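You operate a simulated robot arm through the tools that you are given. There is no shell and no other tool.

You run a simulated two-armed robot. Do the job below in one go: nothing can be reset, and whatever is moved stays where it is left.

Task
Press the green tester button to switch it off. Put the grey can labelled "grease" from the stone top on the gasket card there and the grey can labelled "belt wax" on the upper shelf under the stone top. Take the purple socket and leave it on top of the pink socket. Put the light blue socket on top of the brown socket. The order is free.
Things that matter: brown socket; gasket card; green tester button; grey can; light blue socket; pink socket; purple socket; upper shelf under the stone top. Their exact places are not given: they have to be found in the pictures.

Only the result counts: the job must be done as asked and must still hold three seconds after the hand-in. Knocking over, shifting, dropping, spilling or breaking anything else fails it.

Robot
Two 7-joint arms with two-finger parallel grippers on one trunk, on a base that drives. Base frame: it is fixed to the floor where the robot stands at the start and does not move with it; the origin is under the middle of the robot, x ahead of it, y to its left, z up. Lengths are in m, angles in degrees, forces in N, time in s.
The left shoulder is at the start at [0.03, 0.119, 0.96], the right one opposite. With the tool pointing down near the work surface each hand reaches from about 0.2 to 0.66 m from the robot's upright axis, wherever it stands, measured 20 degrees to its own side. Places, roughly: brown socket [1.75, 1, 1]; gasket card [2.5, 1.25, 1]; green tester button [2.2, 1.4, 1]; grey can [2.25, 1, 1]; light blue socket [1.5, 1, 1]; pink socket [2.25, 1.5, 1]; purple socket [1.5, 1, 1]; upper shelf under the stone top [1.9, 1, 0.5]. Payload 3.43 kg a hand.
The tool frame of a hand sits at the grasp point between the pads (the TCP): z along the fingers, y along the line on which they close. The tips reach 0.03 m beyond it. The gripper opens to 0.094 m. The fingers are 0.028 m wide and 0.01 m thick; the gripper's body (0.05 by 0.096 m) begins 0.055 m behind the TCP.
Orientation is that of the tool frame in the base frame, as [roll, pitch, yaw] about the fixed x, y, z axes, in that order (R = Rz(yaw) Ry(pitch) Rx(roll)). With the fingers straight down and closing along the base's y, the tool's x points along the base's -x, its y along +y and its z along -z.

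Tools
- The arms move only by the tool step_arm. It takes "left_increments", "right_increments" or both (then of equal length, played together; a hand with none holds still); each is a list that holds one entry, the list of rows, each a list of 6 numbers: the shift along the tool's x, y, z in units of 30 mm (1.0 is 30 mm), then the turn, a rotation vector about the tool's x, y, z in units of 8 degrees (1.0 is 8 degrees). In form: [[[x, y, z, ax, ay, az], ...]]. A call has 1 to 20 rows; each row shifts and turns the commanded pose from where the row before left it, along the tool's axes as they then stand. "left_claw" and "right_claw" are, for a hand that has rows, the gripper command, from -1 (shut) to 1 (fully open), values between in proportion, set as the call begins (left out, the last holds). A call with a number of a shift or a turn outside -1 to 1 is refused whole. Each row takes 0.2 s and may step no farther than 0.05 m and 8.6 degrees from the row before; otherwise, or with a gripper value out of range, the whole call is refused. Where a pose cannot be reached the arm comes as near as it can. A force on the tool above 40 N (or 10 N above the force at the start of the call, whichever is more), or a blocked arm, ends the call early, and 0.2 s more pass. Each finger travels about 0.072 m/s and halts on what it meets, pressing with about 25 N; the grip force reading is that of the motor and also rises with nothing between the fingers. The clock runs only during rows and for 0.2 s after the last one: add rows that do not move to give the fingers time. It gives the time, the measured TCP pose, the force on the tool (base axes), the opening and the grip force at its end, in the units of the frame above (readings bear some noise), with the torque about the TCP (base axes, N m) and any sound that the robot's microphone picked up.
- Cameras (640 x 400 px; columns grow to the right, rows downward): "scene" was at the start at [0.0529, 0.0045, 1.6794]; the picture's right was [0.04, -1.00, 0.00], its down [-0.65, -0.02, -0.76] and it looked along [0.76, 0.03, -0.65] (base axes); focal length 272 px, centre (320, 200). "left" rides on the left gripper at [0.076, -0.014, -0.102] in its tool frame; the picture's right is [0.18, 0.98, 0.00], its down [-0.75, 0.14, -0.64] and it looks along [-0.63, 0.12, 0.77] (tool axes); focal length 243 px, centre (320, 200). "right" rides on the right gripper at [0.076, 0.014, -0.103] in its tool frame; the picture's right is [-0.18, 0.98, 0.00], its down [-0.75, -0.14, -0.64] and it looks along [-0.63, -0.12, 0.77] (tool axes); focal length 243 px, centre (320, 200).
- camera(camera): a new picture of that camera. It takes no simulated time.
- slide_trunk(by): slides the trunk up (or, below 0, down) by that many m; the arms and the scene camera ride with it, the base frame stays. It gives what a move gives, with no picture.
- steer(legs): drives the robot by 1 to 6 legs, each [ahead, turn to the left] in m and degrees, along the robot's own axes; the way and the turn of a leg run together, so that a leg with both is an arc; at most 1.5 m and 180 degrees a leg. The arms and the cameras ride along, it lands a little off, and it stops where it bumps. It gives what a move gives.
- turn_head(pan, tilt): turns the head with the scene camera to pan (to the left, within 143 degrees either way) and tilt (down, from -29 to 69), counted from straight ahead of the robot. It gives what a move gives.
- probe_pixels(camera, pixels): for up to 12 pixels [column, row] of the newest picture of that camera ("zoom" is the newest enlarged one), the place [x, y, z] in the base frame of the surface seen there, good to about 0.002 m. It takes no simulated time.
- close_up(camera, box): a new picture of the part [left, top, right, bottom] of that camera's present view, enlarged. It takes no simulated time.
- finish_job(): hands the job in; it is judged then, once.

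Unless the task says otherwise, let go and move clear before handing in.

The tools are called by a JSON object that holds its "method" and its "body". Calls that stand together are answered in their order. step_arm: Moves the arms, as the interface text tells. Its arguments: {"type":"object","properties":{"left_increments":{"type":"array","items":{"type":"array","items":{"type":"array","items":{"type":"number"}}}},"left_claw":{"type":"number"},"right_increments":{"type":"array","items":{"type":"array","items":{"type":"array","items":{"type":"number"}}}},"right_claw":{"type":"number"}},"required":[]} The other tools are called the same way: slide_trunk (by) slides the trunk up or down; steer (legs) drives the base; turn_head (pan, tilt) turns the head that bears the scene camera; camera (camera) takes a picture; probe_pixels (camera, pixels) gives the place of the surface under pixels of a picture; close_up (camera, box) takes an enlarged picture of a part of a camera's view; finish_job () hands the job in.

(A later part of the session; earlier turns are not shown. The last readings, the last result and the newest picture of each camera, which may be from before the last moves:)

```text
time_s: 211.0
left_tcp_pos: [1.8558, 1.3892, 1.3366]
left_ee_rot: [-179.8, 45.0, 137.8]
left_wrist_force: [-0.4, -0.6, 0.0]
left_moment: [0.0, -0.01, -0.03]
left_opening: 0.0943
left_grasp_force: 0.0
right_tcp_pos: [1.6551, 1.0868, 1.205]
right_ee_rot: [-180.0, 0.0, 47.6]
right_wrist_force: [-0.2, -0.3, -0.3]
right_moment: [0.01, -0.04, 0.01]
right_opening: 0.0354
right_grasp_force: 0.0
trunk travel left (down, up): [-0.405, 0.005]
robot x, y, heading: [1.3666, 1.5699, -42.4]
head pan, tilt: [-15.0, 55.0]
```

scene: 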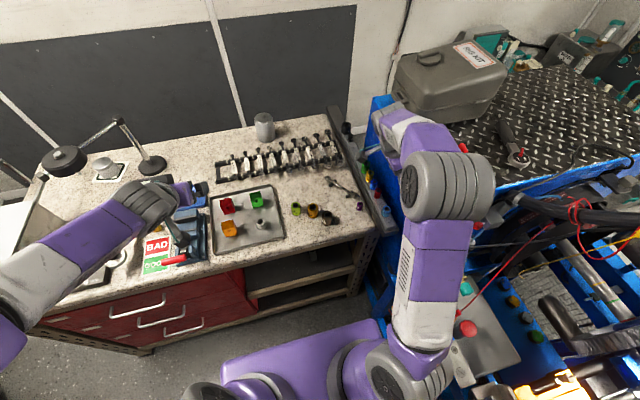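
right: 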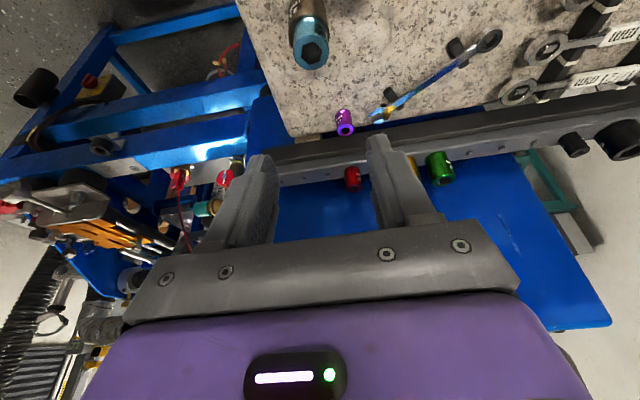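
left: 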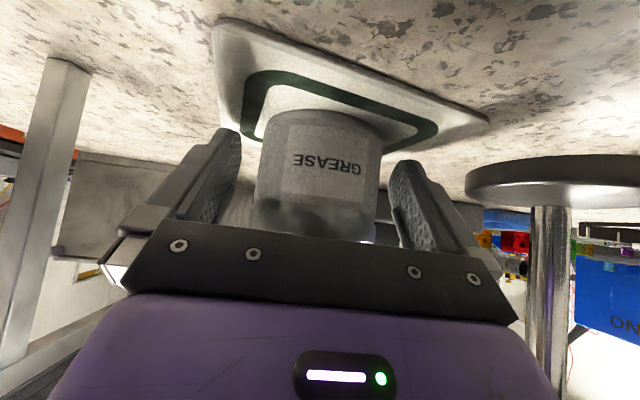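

Moving above the purple socket and down to z≈1.08.

{"method": "step_arm", "body": {"right_increments": [[[-0.86, 0.096, 0, 0, 0, 0], [-0.86, 0.096, 0, 0, 0, 0], [-0.86, 0.096, 0, 0, 0, 0], [-0.86, 0.096, 0, 0, 0, 0], [-0.86, 0.096, 0, 0, 0, 0], [-0.86, 0.096, 0, 0, 0, 0], [0, 0, 0.8, 0, 0, 0], [0, 0, 0.8, 0, 0, 0], [0, 0, 0.8, 0, 0, 0], [0, 0, 0.8, 0, 0, 0], [0, 0, 0.8, 0, 0, 0], [0, 0, 0, 0, 0, 0], [0, 0, 0, 0, 0, 0]]]}}

{"method": "close_up", "body": {"camera": "right", "box": [220, 60, 420, 210]}}

{"method": "close_up", "body": {"camera": "scene", "box": [290, 150, 410, 235]}}

```text
time_s: 213.8
left_tcp_pos: [1.8556, 1.3891, 1.3346]
left_ee_rot: [-179.9, 45.0, 137.9]
left_wrist_force: [-0.6, 0.9, 0.6]
left_moment: [0.0, 0.02, 0.01]
left_opening: 0.0941
left_grasp_force: 0.0
right_tcp_pos: [1.5617, 0.9596, 1.0857]
right_ee_rot: [-180.0, 0.0, 47.7]
right_wrist_force: [-0.1, 0.3, 0.3]
right_moment: [0.01, 0.01, 0.0]
right_opening: 0.0351
right_grasp_force: 0.0
trunk travel left (down, up): [-0.405, 0.005]
robot x, y, heading: [1.3641, 1.572, -42.4]
head pan, tilt: [-15.0, 55.0]
```

```text
2.67 times, centred on (320, 135) of right
```

zoom: 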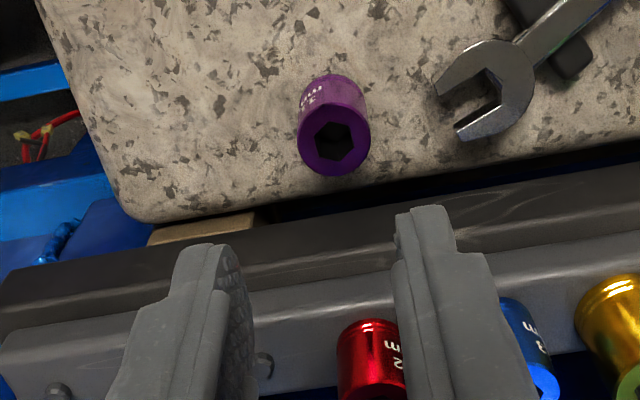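

```text
4.71 times, centred on (350, 192) of scene
```

zoom: 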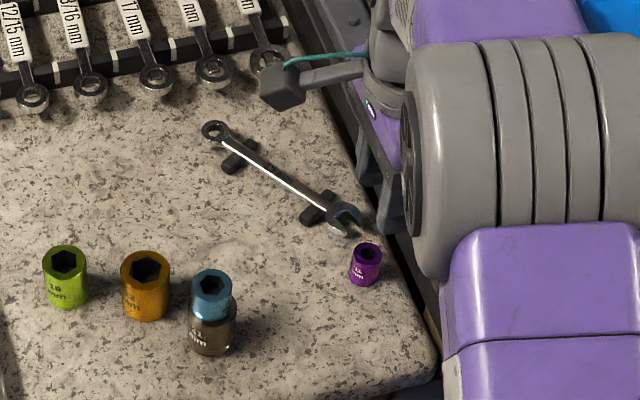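

{"method": "close_up", "body": {"camera": "right", "box": [220, 60, 420, 210]}}

{"method": "probe_pixels", "body": {"camera": "zoom", "pixels": [[300, 140], [369, 140], [334, 172], [334, 105], [310, 160], [358, 160], [455, 138], [437, 88]]}}

```text
2.67 times, centred on (320, 135) of right
```

zoom: 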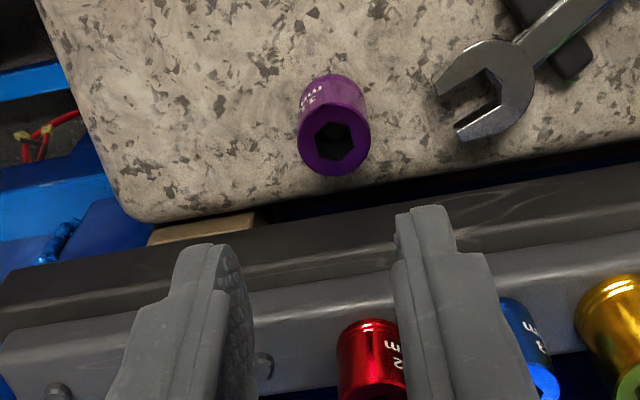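

```text
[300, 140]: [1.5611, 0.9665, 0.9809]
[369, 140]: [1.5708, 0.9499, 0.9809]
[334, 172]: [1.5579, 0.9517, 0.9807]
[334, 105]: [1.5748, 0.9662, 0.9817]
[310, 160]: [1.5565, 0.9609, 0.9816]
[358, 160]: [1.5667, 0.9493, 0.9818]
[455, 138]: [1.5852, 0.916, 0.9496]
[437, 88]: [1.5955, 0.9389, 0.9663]
```

Fine correction of 2 mm, then descending to z≈0.993.

{"method": "step_arm", "body": {"right_increments": [[[0.067, 0.073, 0.7725, 0, 0, 0], [0, 0, 0.7725, 0, 0, 0], [0, 0, 0.7725, 0, 0, 0], [0, 0, 0, 0, 0, 0], [0, 0, 0, 0, 0, 0]]]}}

{"method": "close_up", "body": {"camera": "right", "box": [220, 60, 420, 210]}}

```text
time_s: 215.0
left_tcp_pos: [1.8568, 1.3894, 1.3356]
left_ee_rot: [-179.8, 45.0, 137.9]
left_wrist_force: [1.0, -0.2, 0.2]
left_moment: [-0.01, -0.02, 0.0]
left_opening: 0.094
left_grasp_force: 0.1
right_tcp_pos: [1.5636, 0.9613, 1.0186]
right_ee_rot: [180.0, 0.0, 47.6]
right_wrist_force: [0.6, 0.6, -0.3]
right_moment: [0.01, 0.0, 0.0]
right_opening: 0.0352
right_grasp_force: 0.1
trunk travel left (down, up): [-0.405, 0.005]
robot x, y, heading: [1.3654, 1.5717, -42.9]
head pan, tilt: [-15.0, 55.0]
```

```text
2.67 times, centred on (320, 135) of right
```

zoom: 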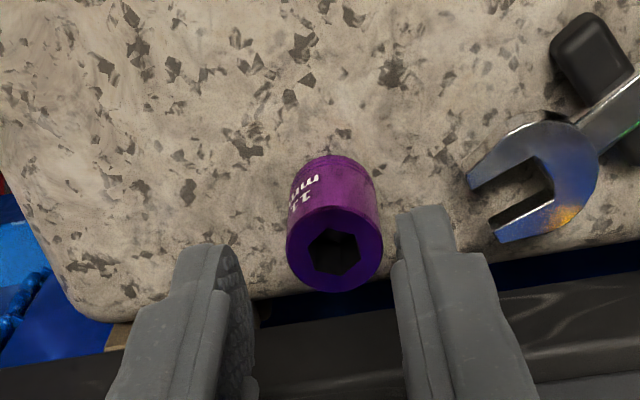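

Slightly off by ~3 mm; shifting 2.5 mm and finishing the descent.

{"method": "step_arm", "body": {"right_increments": [[[0, 0.083, 0.3, 0, 0, 0], [0, 0, 0.55, 0, 0, 0], [0, 0, 0, 0, 0, 0], [0, 0, 0, 0, 0, 0]]]}}

{"method": "close_up", "body": {"camera": "right", "box": [220, 60, 420, 210]}}

```text
time_s: 216.0
left_tcp_pos: [1.857, 1.3891, 1.3343]
left_ee_rot: [-179.9, 45.0, 138.0]
left_wrist_force: [0.2, -0.3, -0.1]
left_moment: [-0.01, -0.01, -0.01]
left_opening: 0.0942
left_grasp_force: 0.1
right_tcp_pos: [1.5677, 0.9583, 0.9915]
right_ee_rot: [179.9, 0.1, 47.7]
right_wrist_force: [0.4, 0.6, -0.8]
right_moment: [-0.01, 0.04, -0.01]
right_opening: 0.0354
right_grasp_force: 0.0
trunk travel left (down, up): [-0.405, 0.005]
robot x, y, heading: [1.3615, 1.5746, -42.4]
head pan, tilt: [-15.0, 55.0]
```

```text
2.67 times, centred on (320, 135) of right
```

zoom: 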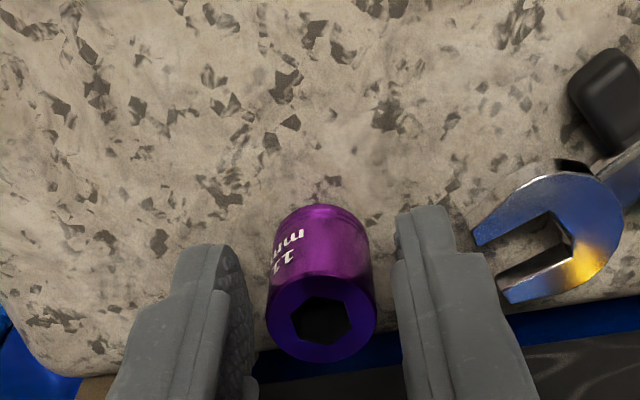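

Centred between the fingers without touching the wrench. Closing, then a slow lift.

{"method": "step_arm", "body": {"right_increments": [[[0, 0, 0, 0, 0, 0], [0, 0, 0, 0, 0, 0], [0, 0, 0, 0, 0, 0], [0, 0, 0, 0, 0, 0]]], "right_claw": -1}}

{"method": "step_arm", "body": {"right_increments": [[[0, 0, -0.15, 0, 0, 0], [0, 0, -0.2, 0, 0, 0], [0, 0, -0.3, 0, 0, 0], [0, 0, -0.4, 0, 0, 0], [0, 0, 0, 0, 0, 0]]]}}

{"method": "close_up", "body": {"camera": "right", "box": [220, 60, 420, 210]}}

```text
time_s: 217.0
left_tcp_pos: [1.857, 1.3876, 1.3348]
left_ee_rot: [-179.9, 44.9, 137.9]
left_wrist_force: [-1.2, 0.6, 0.3]
left_moment: [-0.01, 0.03, -0.01]
left_opening: 0.0939
left_grasp_force: 0.1
right_tcp_pos: [1.5671, 0.9595, 0.9912]
right_ee_rot: [180.0, 0.0, 47.7]
right_wrist_force: [0.8, -0.9, 1.1]
right_moment: [-0.02, 0.0, -0.01]
right_opening: 0.0224
right_grasp_force: 24.3
trunk travel left (down, up): [-0.405, 0.005]
robot x, y, heading: [1.3707, 1.5667, -42.4]
head pan, tilt: [-15.0, 55.0]
```

```text
time_s: 218.2
left_tcp_pos: [1.8567, 1.3888, 1.3355]
left_ee_rot: [-179.8, 45.0, 137.9]
left_wrist_force: [-0.3, -0.1, -0.1]
left_moment: [0.01, 0.03, -0.01]
left_opening: 0.0938
left_grasp_force: 0.0
right_tcp_pos: [1.5665, 0.9608, 1.0224]
right_ee_rot: [179.9, -0.1, 47.7]
right_wrist_force: [-0.6, 0.6, -0.8]
right_moment: [0.0, 0.01, 0.01]
right_opening: 0.0224
right_grasp_force: 25.3
trunk travel left (down, up): [-0.405, 0.005]
robot x, y, heading: [1.3647, 1.5711, -42.6]
head pan, tilt: [-15.0, 55.0]
```

```text
2.67 times, centred on (320, 135) of right
```

zoom: 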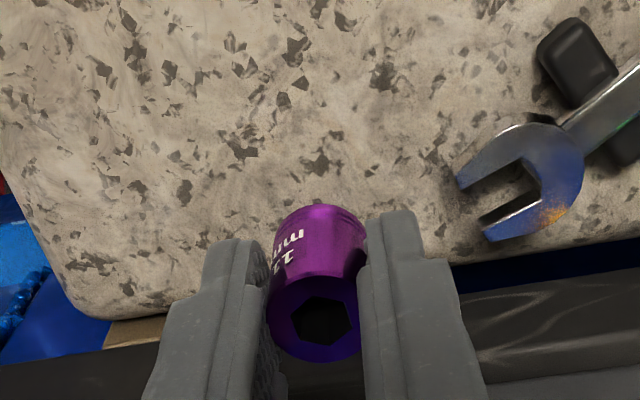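

Purple is held (0.0224 wide). Raising it to travel height and back toward the body.

{"method": "step_arm", "body": {"right_increments": [[[0, 0, -0.8, 0, 0, 0], [0, 0, -0.9, 0, 0, 0], [0.3, 0, -0.9, 0, 0, 0], [0.45, 0, -0.9, 0, 0, 0], [0.45, 0, -0.9, 0, 0, 0], [0.45, 0, -0.9, 0, 0, 0], [0.45, 0, -0.9, 0, 0, 0], [0.45, 0, -0.9, 0, 0, 0], [0.45, 0, -0.9, 0, 0, 0], [0.45, 0, -0.9, 0, 0, 0], [0.45, 0, -0.9, 0, 0, 0], [0.45, 0, -0.3, 0, 0, 0], [0, 0, 0, 0, 0, 0]]]}}

{"method": "camera", "body": {"camera": "scene"}}

{"method": "close_up", "body": {"camera": "scene", "box": [280, 170, 400, 245]}}

```text
time_s: 221.0
left_tcp_pos: [1.8567, 1.3884, 1.3364]
left_ee_rot: [-179.8, 45.0, 137.9]
left_wrist_force: [-0.5, 0.2, 0.0]
left_moment: [-0.03, 0.01, -0.02]
left_opening: 0.0939
left_grasp_force: 0.0
right_tcp_pos: [1.652, 1.0571, 1.3242]
right_ee_rot: [-180.0, 0.0, 47.7]
right_wrist_force: [0.8, 0.0, -0.9]
right_moment: [-0.03, 0.0, -0.03]
right_opening: 0.0227
right_grasp_force: 25.1
trunk travel left (down, up): [-0.405, 0.005]
robot x, y, heading: [1.3696, 1.5724, -42.5]
head pan, tilt: [-15.0, 55.0]
```

```text
taken
```

scene: 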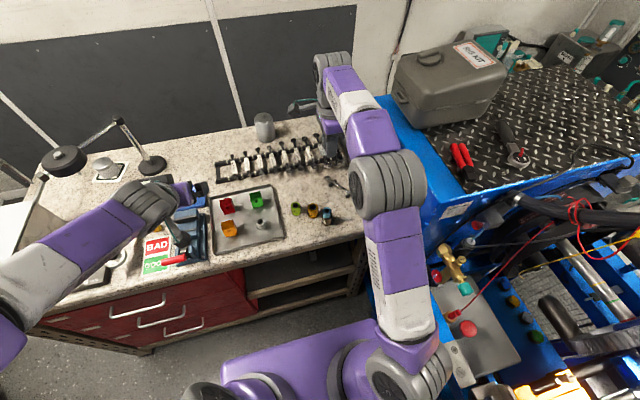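

```text
5.33 times, centred on (340, 208) of scene
```

zoom: 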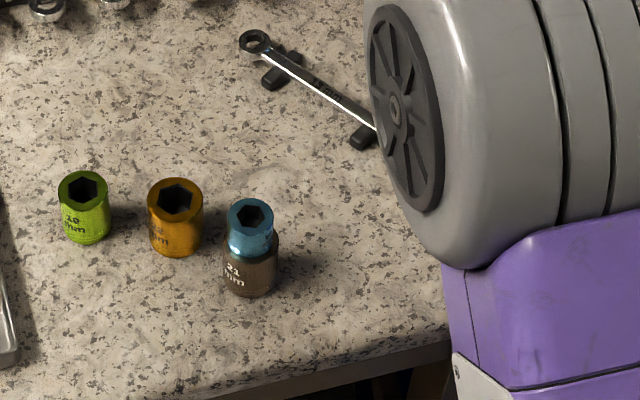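

Stack looks good and nothing else moved. Now backing out and driving to face the pink socket from the far side at about u≈2.85.

{"method": "steer", "body": {"legs": [[0, -10], [-0.46, 0], [0, 100.3], [0.69, 0], [0, -90]]}}

{"method": "turn_head", "body": {"pan": 0, "tilt": 45}}

{"method": "camera", "body": {"camera": "scene"}}

```text
time_s: 235.8
left_tcp_pos: [2.0264, 2.2207, 1.3344]
left_ee_rot: [-179.9, 45.1, 135.8]
left_wrist_force: [1.1, 0.3, 0.0]
left_moment: [-0.02, 0.01, 0.0]
left_opening: 0.0942
left_grasp_force: 0.2
right_tcp_pos: [1.8111, 1.8966, 1.3249]
right_ee_rot: [-179.9, 0.0, 45.7]
right_wrist_force: [0.6, -0.1, -0.1]
right_moment: [-0.03, 0.03, 0.0]
right_opening: 0.0223
right_grasp_force: 24.7
trunk travel left (down, up): [-0.405, 0.005]
robot x, y, heading: [1.5428, 2.4183, -44.4]
head pan, tilt: [-15.0, 55.0]
```

```text
time_s: 236.6
left_tcp_pos: [2.0268, 2.2218, 1.3345]
left_ee_rot: [-179.9, 45.1, 135.8]
left_wrist_force: [-0.4, -0.7, 1.3]
left_moment: [0.02, -0.01, -0.01]
left_opening: 0.0939
left_grasp_force: 0.0
right_tcp_pos: [1.811, 1.8969, 1.3233]
right_ee_rot: [-180.0, -0.1, 45.7]
right_wrist_force: [-0.2, -0.2, -0.5]
right_moment: [-0.01, 0.01, 0.03]
right_opening: 0.0222
right_grasp_force: 24.8
trunk travel left (down, up): [-0.405, 0.005]
robot x, y, heading: [1.5432, 2.4174, -44.4]
head pan, tilt: [0.0, 45.0]
```

```text
taken
```

scene: 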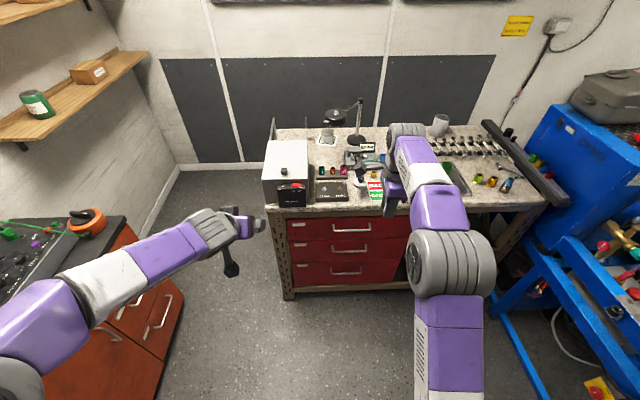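

Now I see the whole stone top from the far side. I'll zoom in on the stack and on the pink socket/tester area.

{"method": "close_up", "body": {"camera": "scene", "box": [460, 150, 560, 220]}}

{"method": "close_up", "body": {"camera": "scene", "box": [290, 120, 410, 210]}}

```text
5.71 times, centred on (510, 185) of scene
```

zoom: 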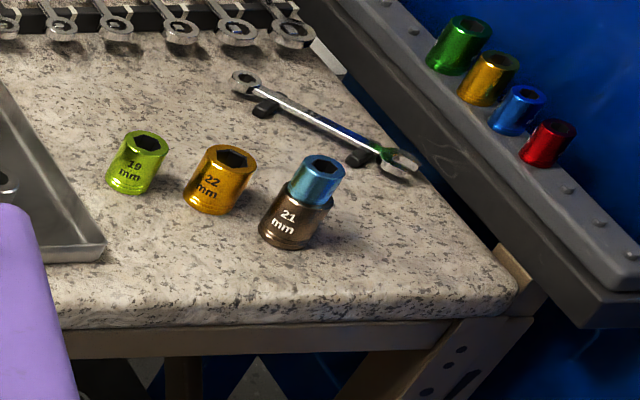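

```text
4.44 times, centred on (350, 165) of scene
```

zoom: 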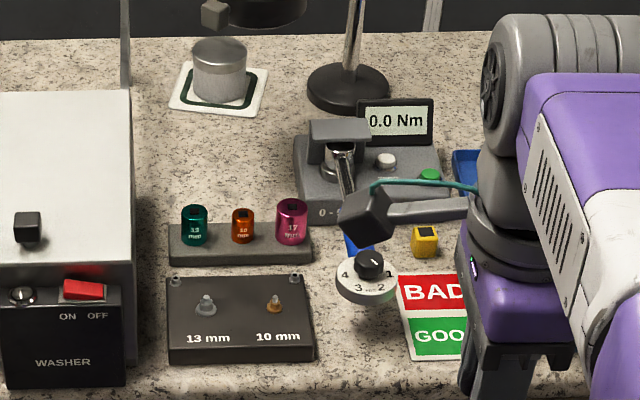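

The stack stands well. Pink is at zoom (292,220) on a grey block, the green button at (430,173). I'll drive forward to the stone edge.

{"method": "steer", "body": {"legs": [[0, 2.2], [0.53, 0]]}}

{"method": "turn_head", "body": {"pan": -5, "tilt": 55}}

{"method": "camera", "body": {"camera": "scene"}}

```text
time_s: 240.1
left_tcp_pos: [2.4324, 1.8762, 1.3341]
left_ee_rot: [-179.8, 45.1, 138.0]
left_wrist_force: [0.6, -0.4, -0.4]
left_moment: [0.0, -0.03, 0.01]
left_opening: 0.094
left_grasp_force: 0.1
right_tcp_pos: [2.23, 1.5437, 1.3244]
right_ee_rot: [180.0, 0.0, 47.9]
right_wrist_force: [0.6, -0.6, -0.8]
right_moment: [-0.02, -0.03, 0.0]
right_opening: 0.0223
right_grasp_force: 24.9
trunk travel left (down, up): [-0.405, 0.005]
robot x, y, heading: [1.9421, 2.0599, -42.3]
head pan, tilt: [0.0, 45.0]
```

```text
time_s: 240.8
left_tcp_pos: [2.4329, 1.8758, 1.3353]
left_ee_rot: [180.0, 45.1, 138.0]
left_wrist_force: [0.1, 0.0, -0.1]
left_moment: [0.02, -0.01, 0.0]
left_opening: 0.0939
left_grasp_force: 0.1
right_tcp_pos: [2.2294, 1.5437, 1.3246]
right_ee_rot: [-180.0, 0.1, 47.9]
right_wrist_force: [-0.1, -0.5, -0.2]
right_moment: [-0.02, 0.03, 0.01]
right_opening: 0.0221
right_grasp_force: 24.7
trunk travel left (down, up): [-0.405, 0.005]
robot x, y, heading: [1.9437, 2.0588, -42.0]
head pan, tilt: [-5.0, 55.0]
```

```text
taken
```

scene: 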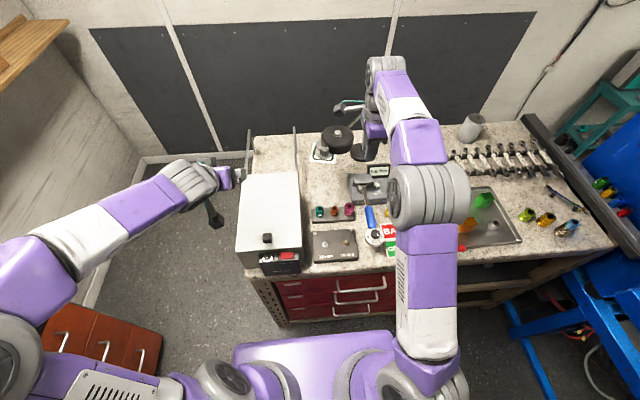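

{"method": "close_up", "body": {"camera": "scene", "box": [300, 155, 420, 255]}}

{"method": "probe_pixels", "body": {"camera": "zoom", "pixels": [[320, 200]]}}

{"method": "close_up", "body": {"camera": "scene", "box": [310, 190, 370, 225]}}

```text
4.00 times, centred on (360, 205) of scene
```

zoom: 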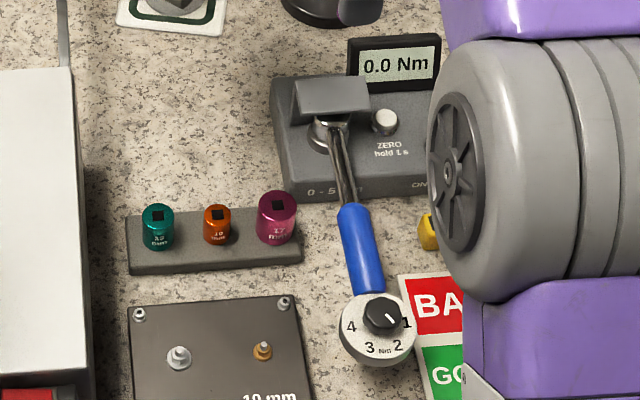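

```text
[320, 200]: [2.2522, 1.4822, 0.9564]
```

```text
10.67 times, centred on (340, 208) of scene
```

zoom: 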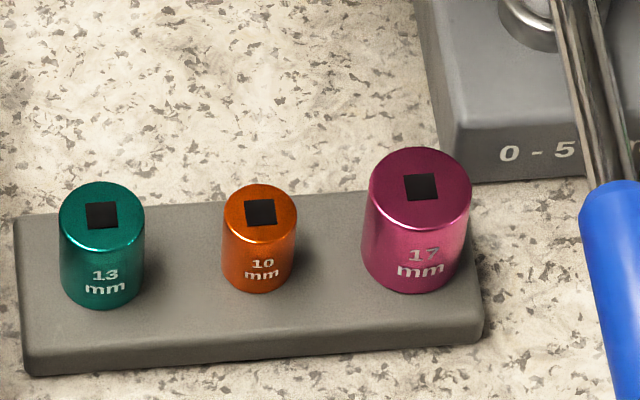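

Pink has a flat top with a small square hole, good for stacking. Measuring its rim.

{"method": "probe_pixels", "body": {"camera": "zoom", "pixels": [[373, 188], [467, 188], [420, 151], [420, 225], [388, 162], [452, 214], [452, 162], [388, 214], [420, 285], [460, 140], [620, 250], [490, 330]]}}

```text
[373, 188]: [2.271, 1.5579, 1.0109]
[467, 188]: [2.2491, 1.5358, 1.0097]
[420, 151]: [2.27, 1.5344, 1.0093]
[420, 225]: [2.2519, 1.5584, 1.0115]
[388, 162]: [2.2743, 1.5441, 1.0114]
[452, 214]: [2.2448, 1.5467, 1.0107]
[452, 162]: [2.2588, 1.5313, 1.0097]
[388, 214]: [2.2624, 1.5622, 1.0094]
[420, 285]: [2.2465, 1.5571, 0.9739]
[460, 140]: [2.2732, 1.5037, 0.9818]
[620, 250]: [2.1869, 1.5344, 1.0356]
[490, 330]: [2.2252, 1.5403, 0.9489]
```

Pink centre is (2.2603,1.5464), top z 1.010. I'll turn the right hand back to its default yaw (slimmer toward the lamp) and move above the pink socket at height.

{"method": "step_arm", "body": {"right_increments": [[[0, 0, 0, 0, 0, -0.9375], [0, 0, 0, 0, 0, -0.9375], [0, 0, 0, 0, 0, -0.9375], [0, 0, 0, 0, 0, -0.9375], [0, 0, 0, 0, 0, -0.9375], [0, 0, 0, 0, 0, -0.9375], [0, 0, 0, 0, 0, -0.9375], [0, 0, 0, 0, 0, -0.9375], [0, 0, 0, 0, 0, -0.9375], [0, 0, 0, 0, 0, -0.9375], [0, 0, 0, 0, 0, -0.9375], [0, 0, 0, 0, 0, -0.9375], [0, 0, 0, 0, 0, 0]]]}}

{"method": "camera", "body": {"camera": "right"}}

{"method": "camera", "body": {"camera": "scene"}}

```text
time_s: 243.6
left_tcp_pos: [2.433, 1.8768, 1.3344]
left_ee_rot: [-179.9, 45.1, 138.1]
left_wrist_force: [-0.7, -0.6, 0.7]
left_moment: [0.01, -0.01, 0.01]
left_opening: 0.0941
left_grasp_force: 0.0
right_tcp_pos: [2.2299, 1.5436, 1.3237]
right_ee_rot: [180.0, -0.1, 138.0]
right_wrist_force: [0.4, 0.6, -1.4]
right_moment: [-0.02, 0.01, -0.03]
right_opening: 0.0224
right_grasp_force: 24.9
trunk travel left (down, up): [-0.405, 0.005]
robot x, y, heading: [1.9425, 2.0567, -42.4]
head pan, tilt: [-5.0, 55.0]
```

```text
taken
```

right: 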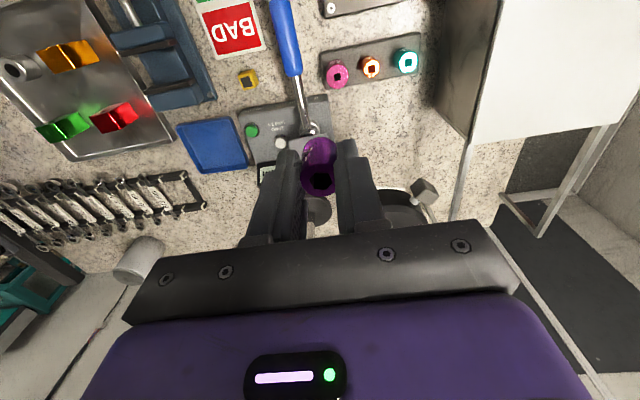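

```text
taken
```

scene: 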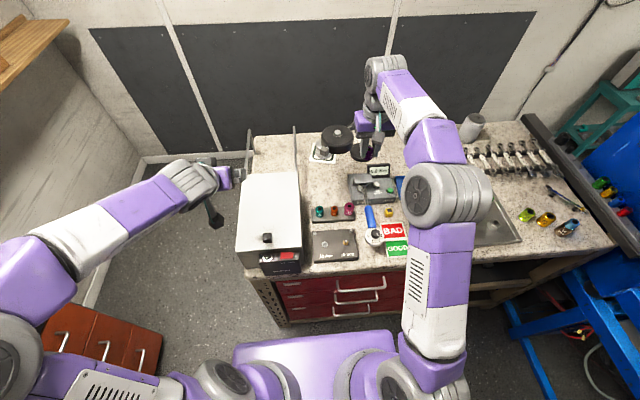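

I'll measure the held purple socket relative to the TCP, the pink from this camera, and the lamp head and green button.

{"method": "probe_pixels", "body": {"camera": "scene", "pixels": [[337, 138], [325, 140], [352, 142], [390, 190], [378, 185], [372, 170], [355, 185], [370, 215]]}}

{"method": "close_up", "body": {"camera": "right", "box": [270, 40, 390, 210]}}

```text
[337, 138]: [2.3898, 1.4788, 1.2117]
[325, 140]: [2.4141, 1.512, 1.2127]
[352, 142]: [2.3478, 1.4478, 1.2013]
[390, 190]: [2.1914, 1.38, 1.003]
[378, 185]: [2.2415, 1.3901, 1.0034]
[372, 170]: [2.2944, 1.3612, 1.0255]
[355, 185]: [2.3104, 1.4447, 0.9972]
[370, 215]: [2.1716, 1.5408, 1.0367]
```

```text
2.35 times, centred on (330, 125) of right
```

zoom: 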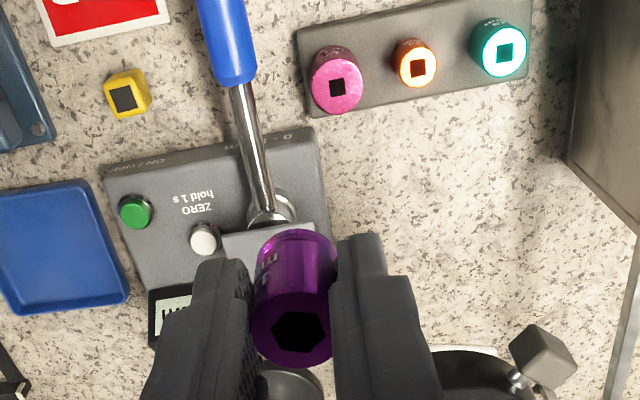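

{"method": "probe_pixels", "body": {"camera": "zoom", "pixels": [[257, 328], [330, 332], [293, 362], [298, 297], [265, 350], [325, 350], [337, 72], [337, 105], [312, 85], [361, 85]]}}

```text
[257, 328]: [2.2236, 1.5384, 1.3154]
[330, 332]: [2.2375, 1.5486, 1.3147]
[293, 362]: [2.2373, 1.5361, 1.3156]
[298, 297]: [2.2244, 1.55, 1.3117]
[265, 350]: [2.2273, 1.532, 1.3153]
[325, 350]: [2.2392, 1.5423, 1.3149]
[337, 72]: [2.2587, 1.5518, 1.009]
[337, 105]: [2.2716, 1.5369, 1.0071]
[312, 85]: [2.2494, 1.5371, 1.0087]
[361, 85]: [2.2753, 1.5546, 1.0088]
```

Purple is centred on the TCP. Moving over pink and lowering to z≈1.16, watching the lamp head (near edge at v≈0.72).

{"method": "step_arm", "body": {"right_increments": [[[-0.35, 0.38, 0, 0, 0, 0], [-0.341, 0.372, 0, 0, 0, 0], [0, 0, 0.9, 0, 0, 0], [0, 0, 0.9, 0, 0, 0], [0, 0, 0.9, 0, 0, 0], [0, 0, 0.9, 0, 0, 0], [0, 0, 0.9, 0, 0, 0], [0, 0, 0.9, 0, 0, 0], [0, 0, 0, 0, 0, 0], [0, 0, 0, 0, 0, 0]]]}}

{"method": "camera", "body": {"camera": "scene"}}

{"method": "close_up", "body": {"camera": "scene", "box": [300, 90, 440, 230]}}

{"method": "camera", "body": {"camera": "right"}}

```text
time_s: 245.8
left_tcp_pos: [2.4331, 1.8767, 1.335]
left_ee_rot: [-179.9, 45.1, 138.0]
left_wrist_force: [-0.6, 0.0, -0.2]
left_moment: [0.0, -0.01, -0.02]
left_opening: 0.0942
left_grasp_force: 0.1
right_tcp_pos: [2.26, 1.5465, 1.1635]
right_ee_rot: [-180.0, 0.1, 138.0]
right_wrist_force: [-0.5, -0.1, -1.1]
right_moment: [-0.02, 0.0, 0.0]
right_opening: 0.0221
right_grasp_force: 24.9
trunk travel left (down, up): [-0.405, 0.005]
robot x, y, heading: [1.9416, 2.0541, -42.4]
head pan, tilt: [-5.0, 55.0]
```

```text
taken
```

scene: 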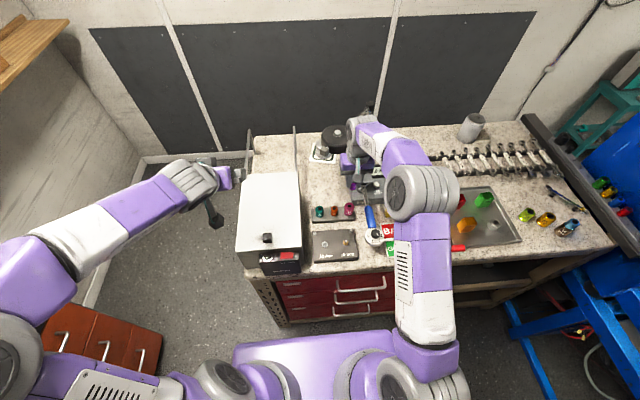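

```text
2.86 times, centred on (370, 160) of scene
```

zoom: 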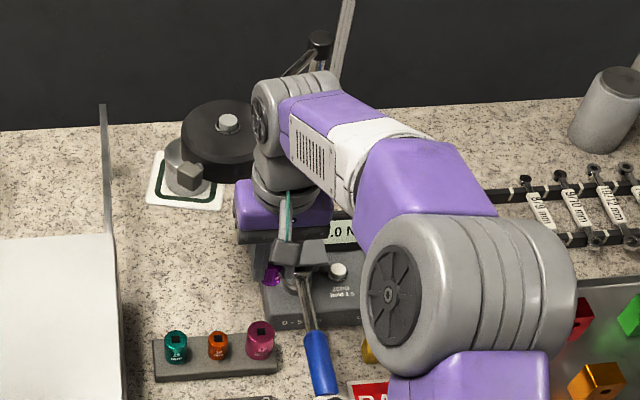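

```text
taken
```

right: 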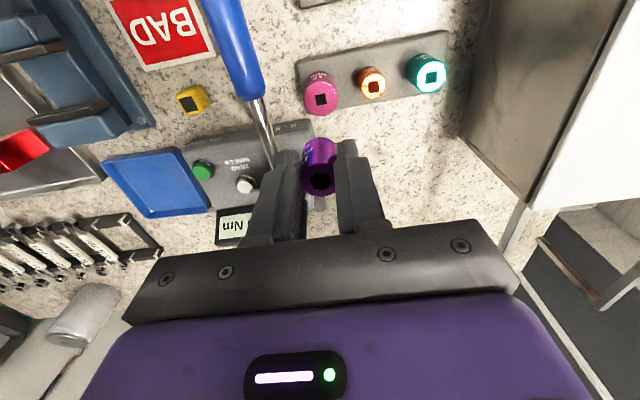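

The wrist and lamp head look close; I'll probe both.

{"method": "close_up", "body": {"camera": "scene", "box": [320, 100, 400, 200]}}

{"method": "probe_pixels", "body": {"camera": "zoom", "pixels": [[100, 195], [150, 190], [60, 190], [165, 130], [165, 190], [165, 230], [140, 260], [200, 110], [130, 160], [175, 280]]}}

```text
4.00 times, centred on (360, 150) of scene
```

zoom: 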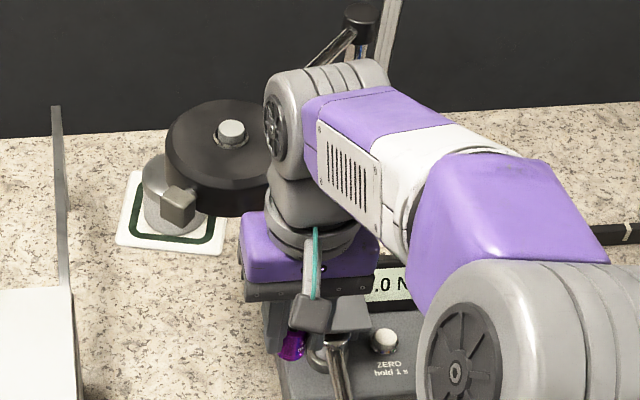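

```text
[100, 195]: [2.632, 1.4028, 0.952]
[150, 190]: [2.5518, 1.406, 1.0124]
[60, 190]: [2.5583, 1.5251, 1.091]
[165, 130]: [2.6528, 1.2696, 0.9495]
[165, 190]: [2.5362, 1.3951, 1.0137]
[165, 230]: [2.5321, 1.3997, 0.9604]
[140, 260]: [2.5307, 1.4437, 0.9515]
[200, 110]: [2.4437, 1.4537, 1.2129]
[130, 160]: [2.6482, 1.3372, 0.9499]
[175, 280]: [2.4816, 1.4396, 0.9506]
```

{"method": "probe_pixels", "body": {"camera": "zoom", "pixels": [[210, 205], [240, 210], [185, 205], [255, 180], [285, 185], [300, 215], [255, 230], [290, 140], [260, 140], [345, 190], [320, 225], [280, 250]]}}

```text
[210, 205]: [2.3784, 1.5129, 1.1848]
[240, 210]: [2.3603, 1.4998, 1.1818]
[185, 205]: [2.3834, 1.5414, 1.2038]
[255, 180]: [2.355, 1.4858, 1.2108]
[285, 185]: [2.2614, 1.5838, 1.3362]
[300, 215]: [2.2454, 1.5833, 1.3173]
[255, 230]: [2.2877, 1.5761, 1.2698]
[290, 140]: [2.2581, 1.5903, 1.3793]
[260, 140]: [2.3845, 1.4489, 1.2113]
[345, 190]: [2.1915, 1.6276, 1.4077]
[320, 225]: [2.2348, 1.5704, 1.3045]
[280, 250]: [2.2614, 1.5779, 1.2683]
```

The lamp's near edge is at v≈0.74 while the wrist's far side is near 0.67, so there is ~5 cm of room. Lowering to z≈1.075.

{"method": "step_arm", "body": {"right_increments": [[[0, 0, 0.95, 0, 0, 0], [0, 0, 0.95, 0, 0, 0], [0, 0, 0.95, 0, 0, 0], [0, 0, 0, 0, 0, 0], [0, 0, 0, 0, 0, 0]]]}}

{"method": "close_up", "body": {"camera": "right", "box": [240, 60, 400, 220]}}

```text
time_s: 247.0
left_tcp_pos: [2.4325, 1.8768, 1.3351]
left_ee_rot: [-180.0, 45.1, 138.0]
left_wrist_force: [-0.5, 0.5, 1.1]
left_moment: [0.01, -0.02, -0.03]
left_opening: 0.0938
left_grasp_force: 0.1
right_tcp_pos: [2.2585, 1.5455, 1.0786]
right_ee_rot: [179.9, 0.0, 137.9]
right_wrist_force: [0.7, -0.5, -0.1]
right_moment: [-0.03, 0.0, -0.01]
right_opening: 0.0226
right_grasp_force: 24.6
trunk travel left (down, up): [-0.405, 0.005]
robot x, y, heading: [1.938, 2.0563, -42.3]
head pan, tilt: [-5.0, 55.0]
```

```text
2.50 times, centred on (320, 140) of right
```

zoom: 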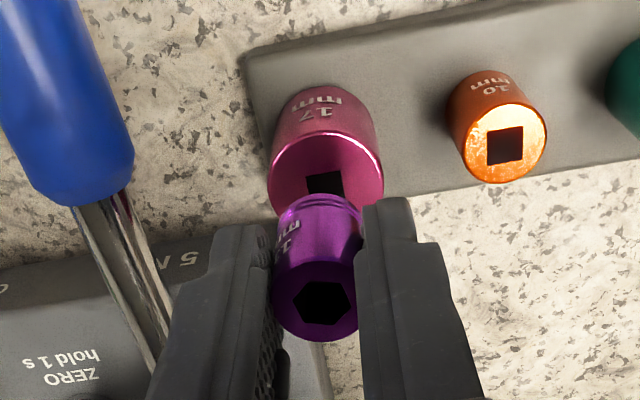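

{"method": "probe_pixels", "body": {"camera": "zoom", "pixels": [[270, 190], [381, 180], [322, 136], [318, 201], [283, 215], [357, 215], [277, 305], [353, 300], [315, 338], [317, 266], [345, 140], [295, 145]]}}

```text
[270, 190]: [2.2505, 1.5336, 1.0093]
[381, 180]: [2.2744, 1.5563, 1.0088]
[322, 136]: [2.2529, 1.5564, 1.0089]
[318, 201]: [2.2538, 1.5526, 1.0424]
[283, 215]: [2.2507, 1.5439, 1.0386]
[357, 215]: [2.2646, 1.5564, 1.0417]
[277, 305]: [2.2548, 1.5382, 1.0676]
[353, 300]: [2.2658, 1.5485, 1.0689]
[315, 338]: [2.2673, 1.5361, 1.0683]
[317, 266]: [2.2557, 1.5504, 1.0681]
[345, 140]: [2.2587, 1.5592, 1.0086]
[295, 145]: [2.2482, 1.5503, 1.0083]
```

Purple's bottom (2.262,1.5455) is within about 1 mm of pink's centre. Lowering to just above contact.

{"method": "step_arm", "body": {"right_increments": [[[0, 0, 0.35, 0, 0, 0], [0, 0, 0.3, 0, 0, 0], [0, 0, 0.1, 0, 0, 0], [0, 0, 0, 0, 0, 0], [0, 0, 0, 0, 0, 0]]]}}

{"method": "close_up", "body": {"camera": "right", "box": [240, 60, 400, 220]}}

```text
time_s: 248.2
left_tcp_pos: [2.4323, 1.8766, 1.3339]
left_ee_rot: [-179.9, 45.1, 138.0]
left_wrist_force: [0.3, 0.5, 0.2]
left_moment: [0.02, 0.01, -0.02]
left_opening: 0.094
left_grasp_force: 0.1
right_tcp_pos: [2.2594, 1.5468, 1.0548]
right_ee_rot: [-180.0, 0.0, 137.9]
right_wrist_force: [0.0, -0.6, -0.6]
right_moment: [-0.01, 0.01, 0.0]
right_opening: 0.0224
right_grasp_force: 24.9
trunk travel left (down, up): [-0.405, 0.005]
robot x, y, heading: [1.9373, 2.0552, -42.1]
head pan, tilt: [-5.0, 55.0]
```

```text
2.50 times, centred on (320, 140) of right
```

zoom: 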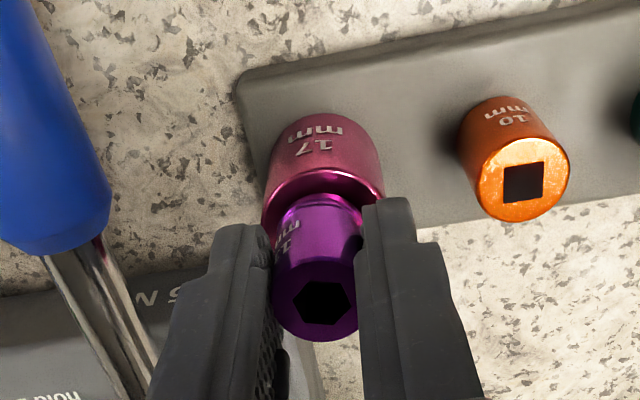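

{"method": "probe_pixels", "body": {"camera": "zoom", "pixels": [[323, 173], [318, 199], [268, 215], [380, 200], [283, 215], [355, 210], [300, 180], [350, 178]]}}

{"method": "step_arm", "body": {"right_increments": [[[0, 0, 0.033, 0, 0, 0], [0, 0, 0.033, 0, 0, 0], [0, 0, 0.033, 0, 0, 0], [0, 0, 0, 0, 0, 0]]]}}

```text
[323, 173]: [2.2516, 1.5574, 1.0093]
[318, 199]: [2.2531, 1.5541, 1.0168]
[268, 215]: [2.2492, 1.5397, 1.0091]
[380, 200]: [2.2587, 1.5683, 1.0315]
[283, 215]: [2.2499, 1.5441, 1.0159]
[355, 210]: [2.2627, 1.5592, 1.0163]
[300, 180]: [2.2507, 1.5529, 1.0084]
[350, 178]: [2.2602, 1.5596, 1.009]
```

```text
time_s: 249.2
left_tcp_pos: [2.432, 1.8769, 1.3353]
left_ee_rot: [-179.8, 45.0, 138.0]
left_wrist_force: [-1.3, -0.9, -0.7]
left_moment: [-0.01, -0.01, 0.01]
left_opening: 0.0941
left_grasp_force: 0.0
right_tcp_pos: [2.26, 1.5469, 1.0526]
right_ee_rot: [-179.9, 0.0, 137.8]
right_wrist_force: [-0.5, 0.1, -0.6]
right_moment: [-0.01, 0.01, 0.01]
right_opening: 0.0224
right_grasp_force: 24.6
trunk travel left (down, up): [-0.405, 0.005]
robot x, y, heading: [1.9378, 2.0567, -42.3]
head pan, tilt: [-5.0, 55.0]
```

Still aligned within 1–2 mm. Continuing in 1 mm steps to contact.

{"method": "step_arm", "body": {"right_increments": [[[0, 0, 0.033, 0, 0, 0], [0, 0, 0.033, 0, 0, 0], [0, 0, 0.033, 0, 0, 0], [0, 0, 0, 0, 0, 0]]]}}

```text
time_s: 250.2
left_tcp_pos: [2.433, 1.8768, 1.3352]
left_ee_rot: [-179.9, 45.2, 137.9]
left_wrist_force: [0.3, -0.7, -0.1]
left_moment: [-0.02, 0.0, -0.03]
left_opening: 0.094
left_grasp_force: 0.1
right_tcp_pos: [2.2594, 1.5464, 1.0499]
right_ee_rot: [-179.9, 0.3, 137.9]
right_wrist_force: [0.0, -2.3, 17.2]
right_moment: [-0.05, 0.0, 0.01]
right_opening: 0.0226
right_grasp_force: 25.3
trunk travel left (down, up): [-0.405, 0.005]
robot x, y, heading: [1.9387, 2.0551, -42.0]
head pan, tilt: [-5.0, 55.0]
```

Contact at 17 N; easing off 1 mm and opening gently.

{"method": "step_arm", "body": {"right_increments": [[[0, 0, -0.04, 0, 0, 0], [0, 0, 0, 0, 0, 0]]]}}

{"method": "step_arm", "body": {"right_increments": [[[0, 0, 0, 0, 0, 0], [0, 0, 0, 0, 0, 0], [0, 0, 0, 0, 0, 0]]], "right_claw": 0.0}}

{"method": "close_up", "body": {"camera": "right", "box": [240, 60, 400, 220]}}

```text
time_s: 250.8
left_tcp_pos: [2.4314, 1.8769, 1.3347]
left_ee_rot: [-179.9, 45.2, 137.9]
left_wrist_force: [-0.4, 0.9, -0.2]
left_moment: [0.0, 0.0, -0.01]
left_opening: 0.094
left_grasp_force: 0.0
right_tcp_pos: [2.2607, 1.5461, 1.0488]
right_ee_rot: [-180.0, 0.1, 137.9]
right_wrist_force: [1.5, -2.2, 11.4]
right_moment: [-0.11, -0.16, 0.01]
right_opening: 0.0223
right_grasp_force: 24.6
trunk travel left (down, up): [-0.405, 0.005]
robot x, y, heading: [1.9407, 2.0593, -42.1]
head pan, tilt: [-5.0, 55.0]
```

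```text
time_s: 251.6
left_tcp_pos: [2.4321, 1.8763, 1.3352]
left_ee_rot: [-179.8, 45.2, 138.0]
left_wrist_force: [0.4, 0.5, 0.6]
left_moment: [-0.04, 0.02, 0.0]
left_opening: 0.0939
left_grasp_force: 0.0
right_tcp_pos: [2.2602, 1.5446, 1.0481]
right_ee_rot: [180.0, 0.0, 137.9]
right_wrist_force: [-0.3, 0.1, 0.1]
right_moment: [0.0, 0.0, -0.02]
right_opening: 0.0469
right_grasp_force: 0.1
trunk travel left (down, up): [-0.405, 0.005]
robot x, y, heading: [1.9411, 2.0565, -42.3]
head pan, tilt: [-5.0, 55.0]
```

```text
2.50 times, centred on (320, 140) of right
```

zoom: 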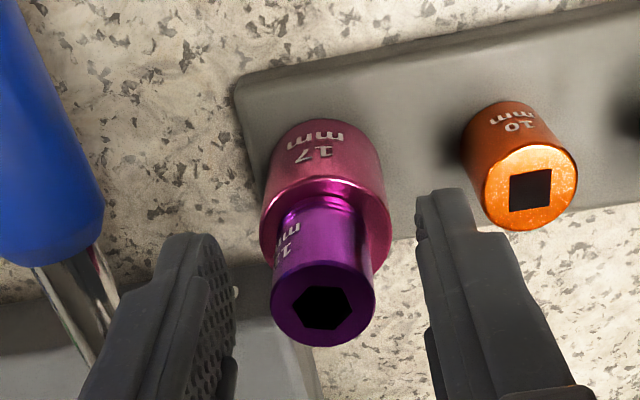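

Purple stands on pink. Raising the hand straight up.

{"method": "step_arm", "body": {"right_increments": [[[0, 0, -0.3, 0, 0, 0], [0, 0, -0.7, 0, 0, 0], [0, 0, -0.9, 0, 0, 0], [0, 0, -0.9, 0, 0, 0], [0, 0, -0.9, 0, 0, 0], [0, 0, -0.9, 0, 0, 0], [0, 0, -0.9, 0, 0, 0], [0, 0, -0.9, 0, 0, 0], [0, 0, -0.9, 0, 0, 0], [0, 0, -0.9, 0, 0, 0], [0, 0, -0.9, 0, 0, 0], [0, 0, 0, 0, 0, 0]]]}}

{"method": "camera", "body": {"camera": "scene"}}

{"method": "close_up", "body": {"camera": "scene", "box": [310, 150, 430, 250]}}

```text
time_s: 254.2
left_tcp_pos: [2.4324, 1.8757, 1.3355]
left_ee_rot: [-179.9, 45.0, 138.0]
left_wrist_force: [-0.7, 0.5, -0.1]
left_moment: [-0.03, 0.0, 0.01]
left_opening: 0.0936
left_grasp_force: 0.0
right_tcp_pos: [2.2568, 1.5469, 1.3219]
right_ee_rot: [180.0, 0.1, 137.9]
right_wrist_force: [-0.4, 0.5, -0.5]
right_moment: [0.01, -0.02, -0.02]
right_opening: 0.0472
right_grasp_force: 0.1
trunk travel left (down, up): [-0.405, 0.005]
robot x, y, heading: [1.9413, 2.0594, -42.3]
head pan, tilt: [-5.0, 55.0]
```

```text
taken
```

scene: 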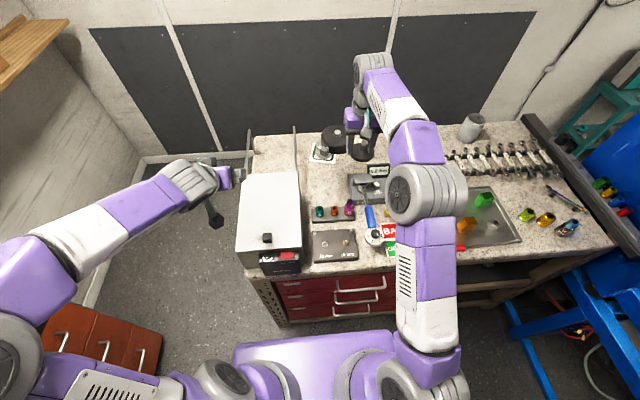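

```text
4.00 times, centred on (370, 200) of scene
```

zoom: 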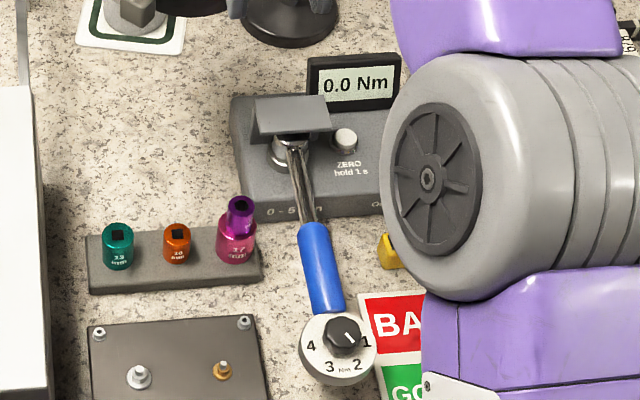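

Purple sits squarely on pink. Next the green button; I'll look with the right wrist camera from above to locate it precisely.

{"method": "camera", "body": {"camera": "right"}}

{"method": "close_up", "body": {"camera": "right", "box": [120, 20, 360, 200]}}

```text
taken
```

right: 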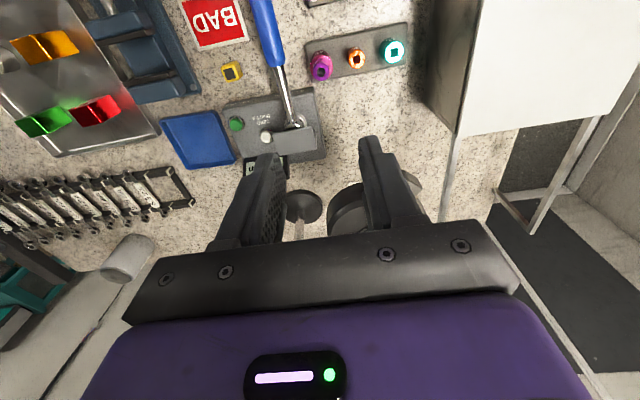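

```text
2.22 times, centred on (240, 110) of right
```

zoom: 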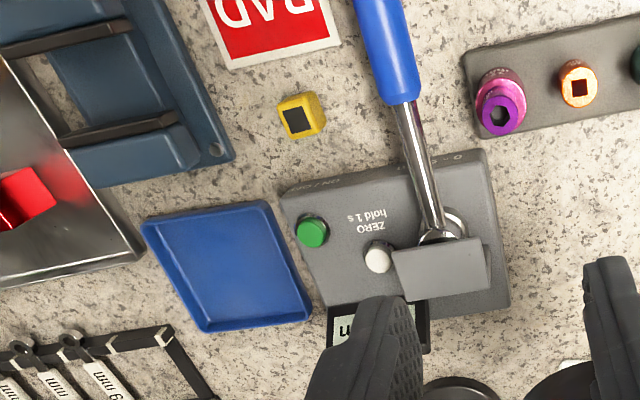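

{"method": "probe_pixels", "body": {"camera": "zoom", "pixels": [[312, 232], [300, 232], [324, 234], [312, 220], [312, 245], [345, 245], [378, 258], [335, 325], [425, 320], [300, 205], [185, 145], [110, 130]]}}

```text
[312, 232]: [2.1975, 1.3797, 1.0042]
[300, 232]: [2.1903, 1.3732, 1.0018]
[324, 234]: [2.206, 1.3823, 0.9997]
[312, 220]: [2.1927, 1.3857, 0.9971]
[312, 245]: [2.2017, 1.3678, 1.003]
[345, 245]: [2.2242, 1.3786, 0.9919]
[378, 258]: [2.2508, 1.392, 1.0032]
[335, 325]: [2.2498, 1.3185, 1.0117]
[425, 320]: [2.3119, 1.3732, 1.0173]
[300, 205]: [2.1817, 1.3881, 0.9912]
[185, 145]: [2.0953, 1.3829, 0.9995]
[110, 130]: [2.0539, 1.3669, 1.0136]
```

The button is at (2.1965,1.378), top z≈1.0035, standing ~11 mm proud. It's too far from here, so I'll back up and shift about 0.2 m toward it.

{"method": "steer", "body": {"legs": [[-0.55, 0], [0, -22], [0.5, 0], [0, 22.1]]}}

```text
time_s: 262.3
left_tcp_pos: [2.2156, 1.8136, 1.3349]
left_ee_rot: [-179.9, 45.1, 137.1]
left_wrist_force: [0.7, 0.8, 0.0]
left_moment: [0.02, 0.0, 0.02]
left_opening: 0.094
left_grasp_force: 0.0
right_tcp_pos: [2.0358, 1.4878, 1.3214]
right_ee_rot: [180.0, 0.2, 136.8]
right_wrist_force: [0.2, -0.3, 0.2]
right_moment: [-0.01, 0.01, -0.02]
right_opening: 0.0468
right_grasp_force: 0.0
trunk travel left (down, up): [-0.405, 0.005]
robot x, y, heading: [1.7257, 2.0032, -43.2]
head pan, tilt: [-5.0, 55.0]
```

{"method": "steer", "body": {"legs": [[0.14, 1]]}}

{"method": "camera", "body": {"camera": "scene"}}

{"method": "close_up", "body": {"camera": "scene", "box": [260, 140, 420, 250]}}

```text
time_s: 263.6
left_tcp_pos: [2.319, 1.7331, 1.3358]
left_ee_rot: [180.0, 45.1, 138.3]
left_wrist_force: [-0.5, -0.5, 0.5]
left_moment: [-0.05, 0.01, -0.01]
left_opening: 0.0937
left_grasp_force: 0.0
right_tcp_pos: [2.145, 1.403, 1.3227]
right_ee_rot: [-180.0, 0.0, 138.2]
right_wrist_force: [-0.2, 0.3, 0.1]
right_moment: [0.01, -0.04, -0.02]
right_opening: 0.0472
right_grasp_force: 0.2
trunk travel left (down, up): [-0.405, 0.005]
robot x, y, heading: [1.8269, 1.9081, -41.9]
head pan, tilt: [-5.0, 55.0]
```

```text
taken
```

scene: 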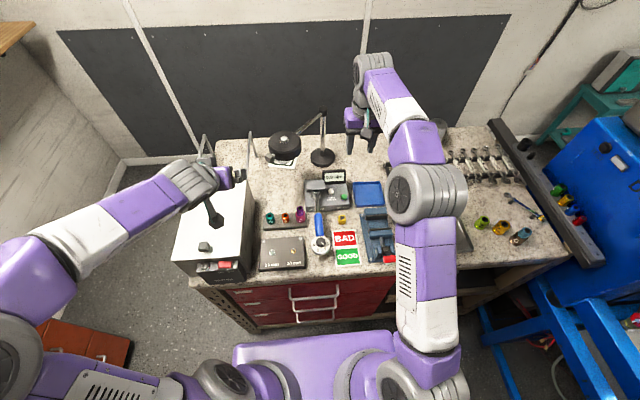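

```text
3.64 times, centred on (340, 195) of scene
```

zoom: 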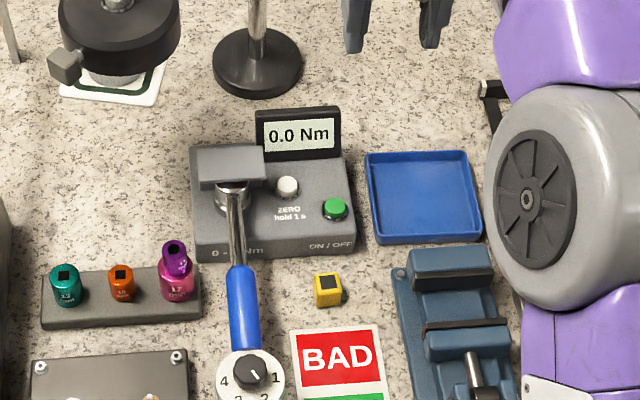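

The green ON/OFF button is clear to see at (334,208). Probing its centre again from here.

{"method": "close_up", "body": {"camera": "scene", "box": [325, 180, 365, 210]}}

```text
13.33 times, centred on (345, 195) of scene
```

zoom: 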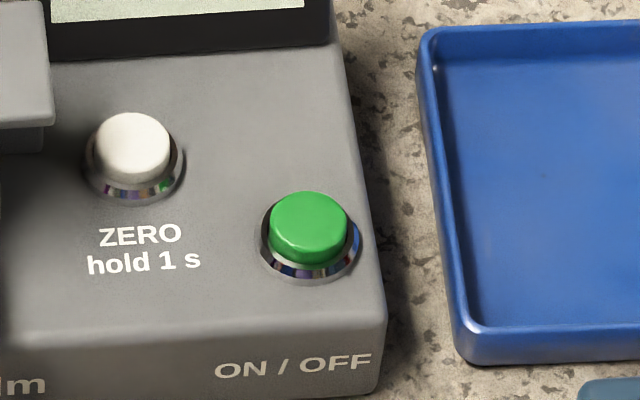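

{"method": "probe_pixels", "body": {"camera": "zoom", "pixels": [[308, 220], [275, 220], [342, 222], [310, 196], [305, 245], [300, 275], [350, 170], [200, 20]]}}

```text
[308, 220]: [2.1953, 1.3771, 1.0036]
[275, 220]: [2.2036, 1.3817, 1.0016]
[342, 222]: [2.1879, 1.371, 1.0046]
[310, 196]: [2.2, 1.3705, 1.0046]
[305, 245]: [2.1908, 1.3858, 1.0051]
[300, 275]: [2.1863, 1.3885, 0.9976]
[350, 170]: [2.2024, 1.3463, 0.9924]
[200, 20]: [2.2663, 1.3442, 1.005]
```

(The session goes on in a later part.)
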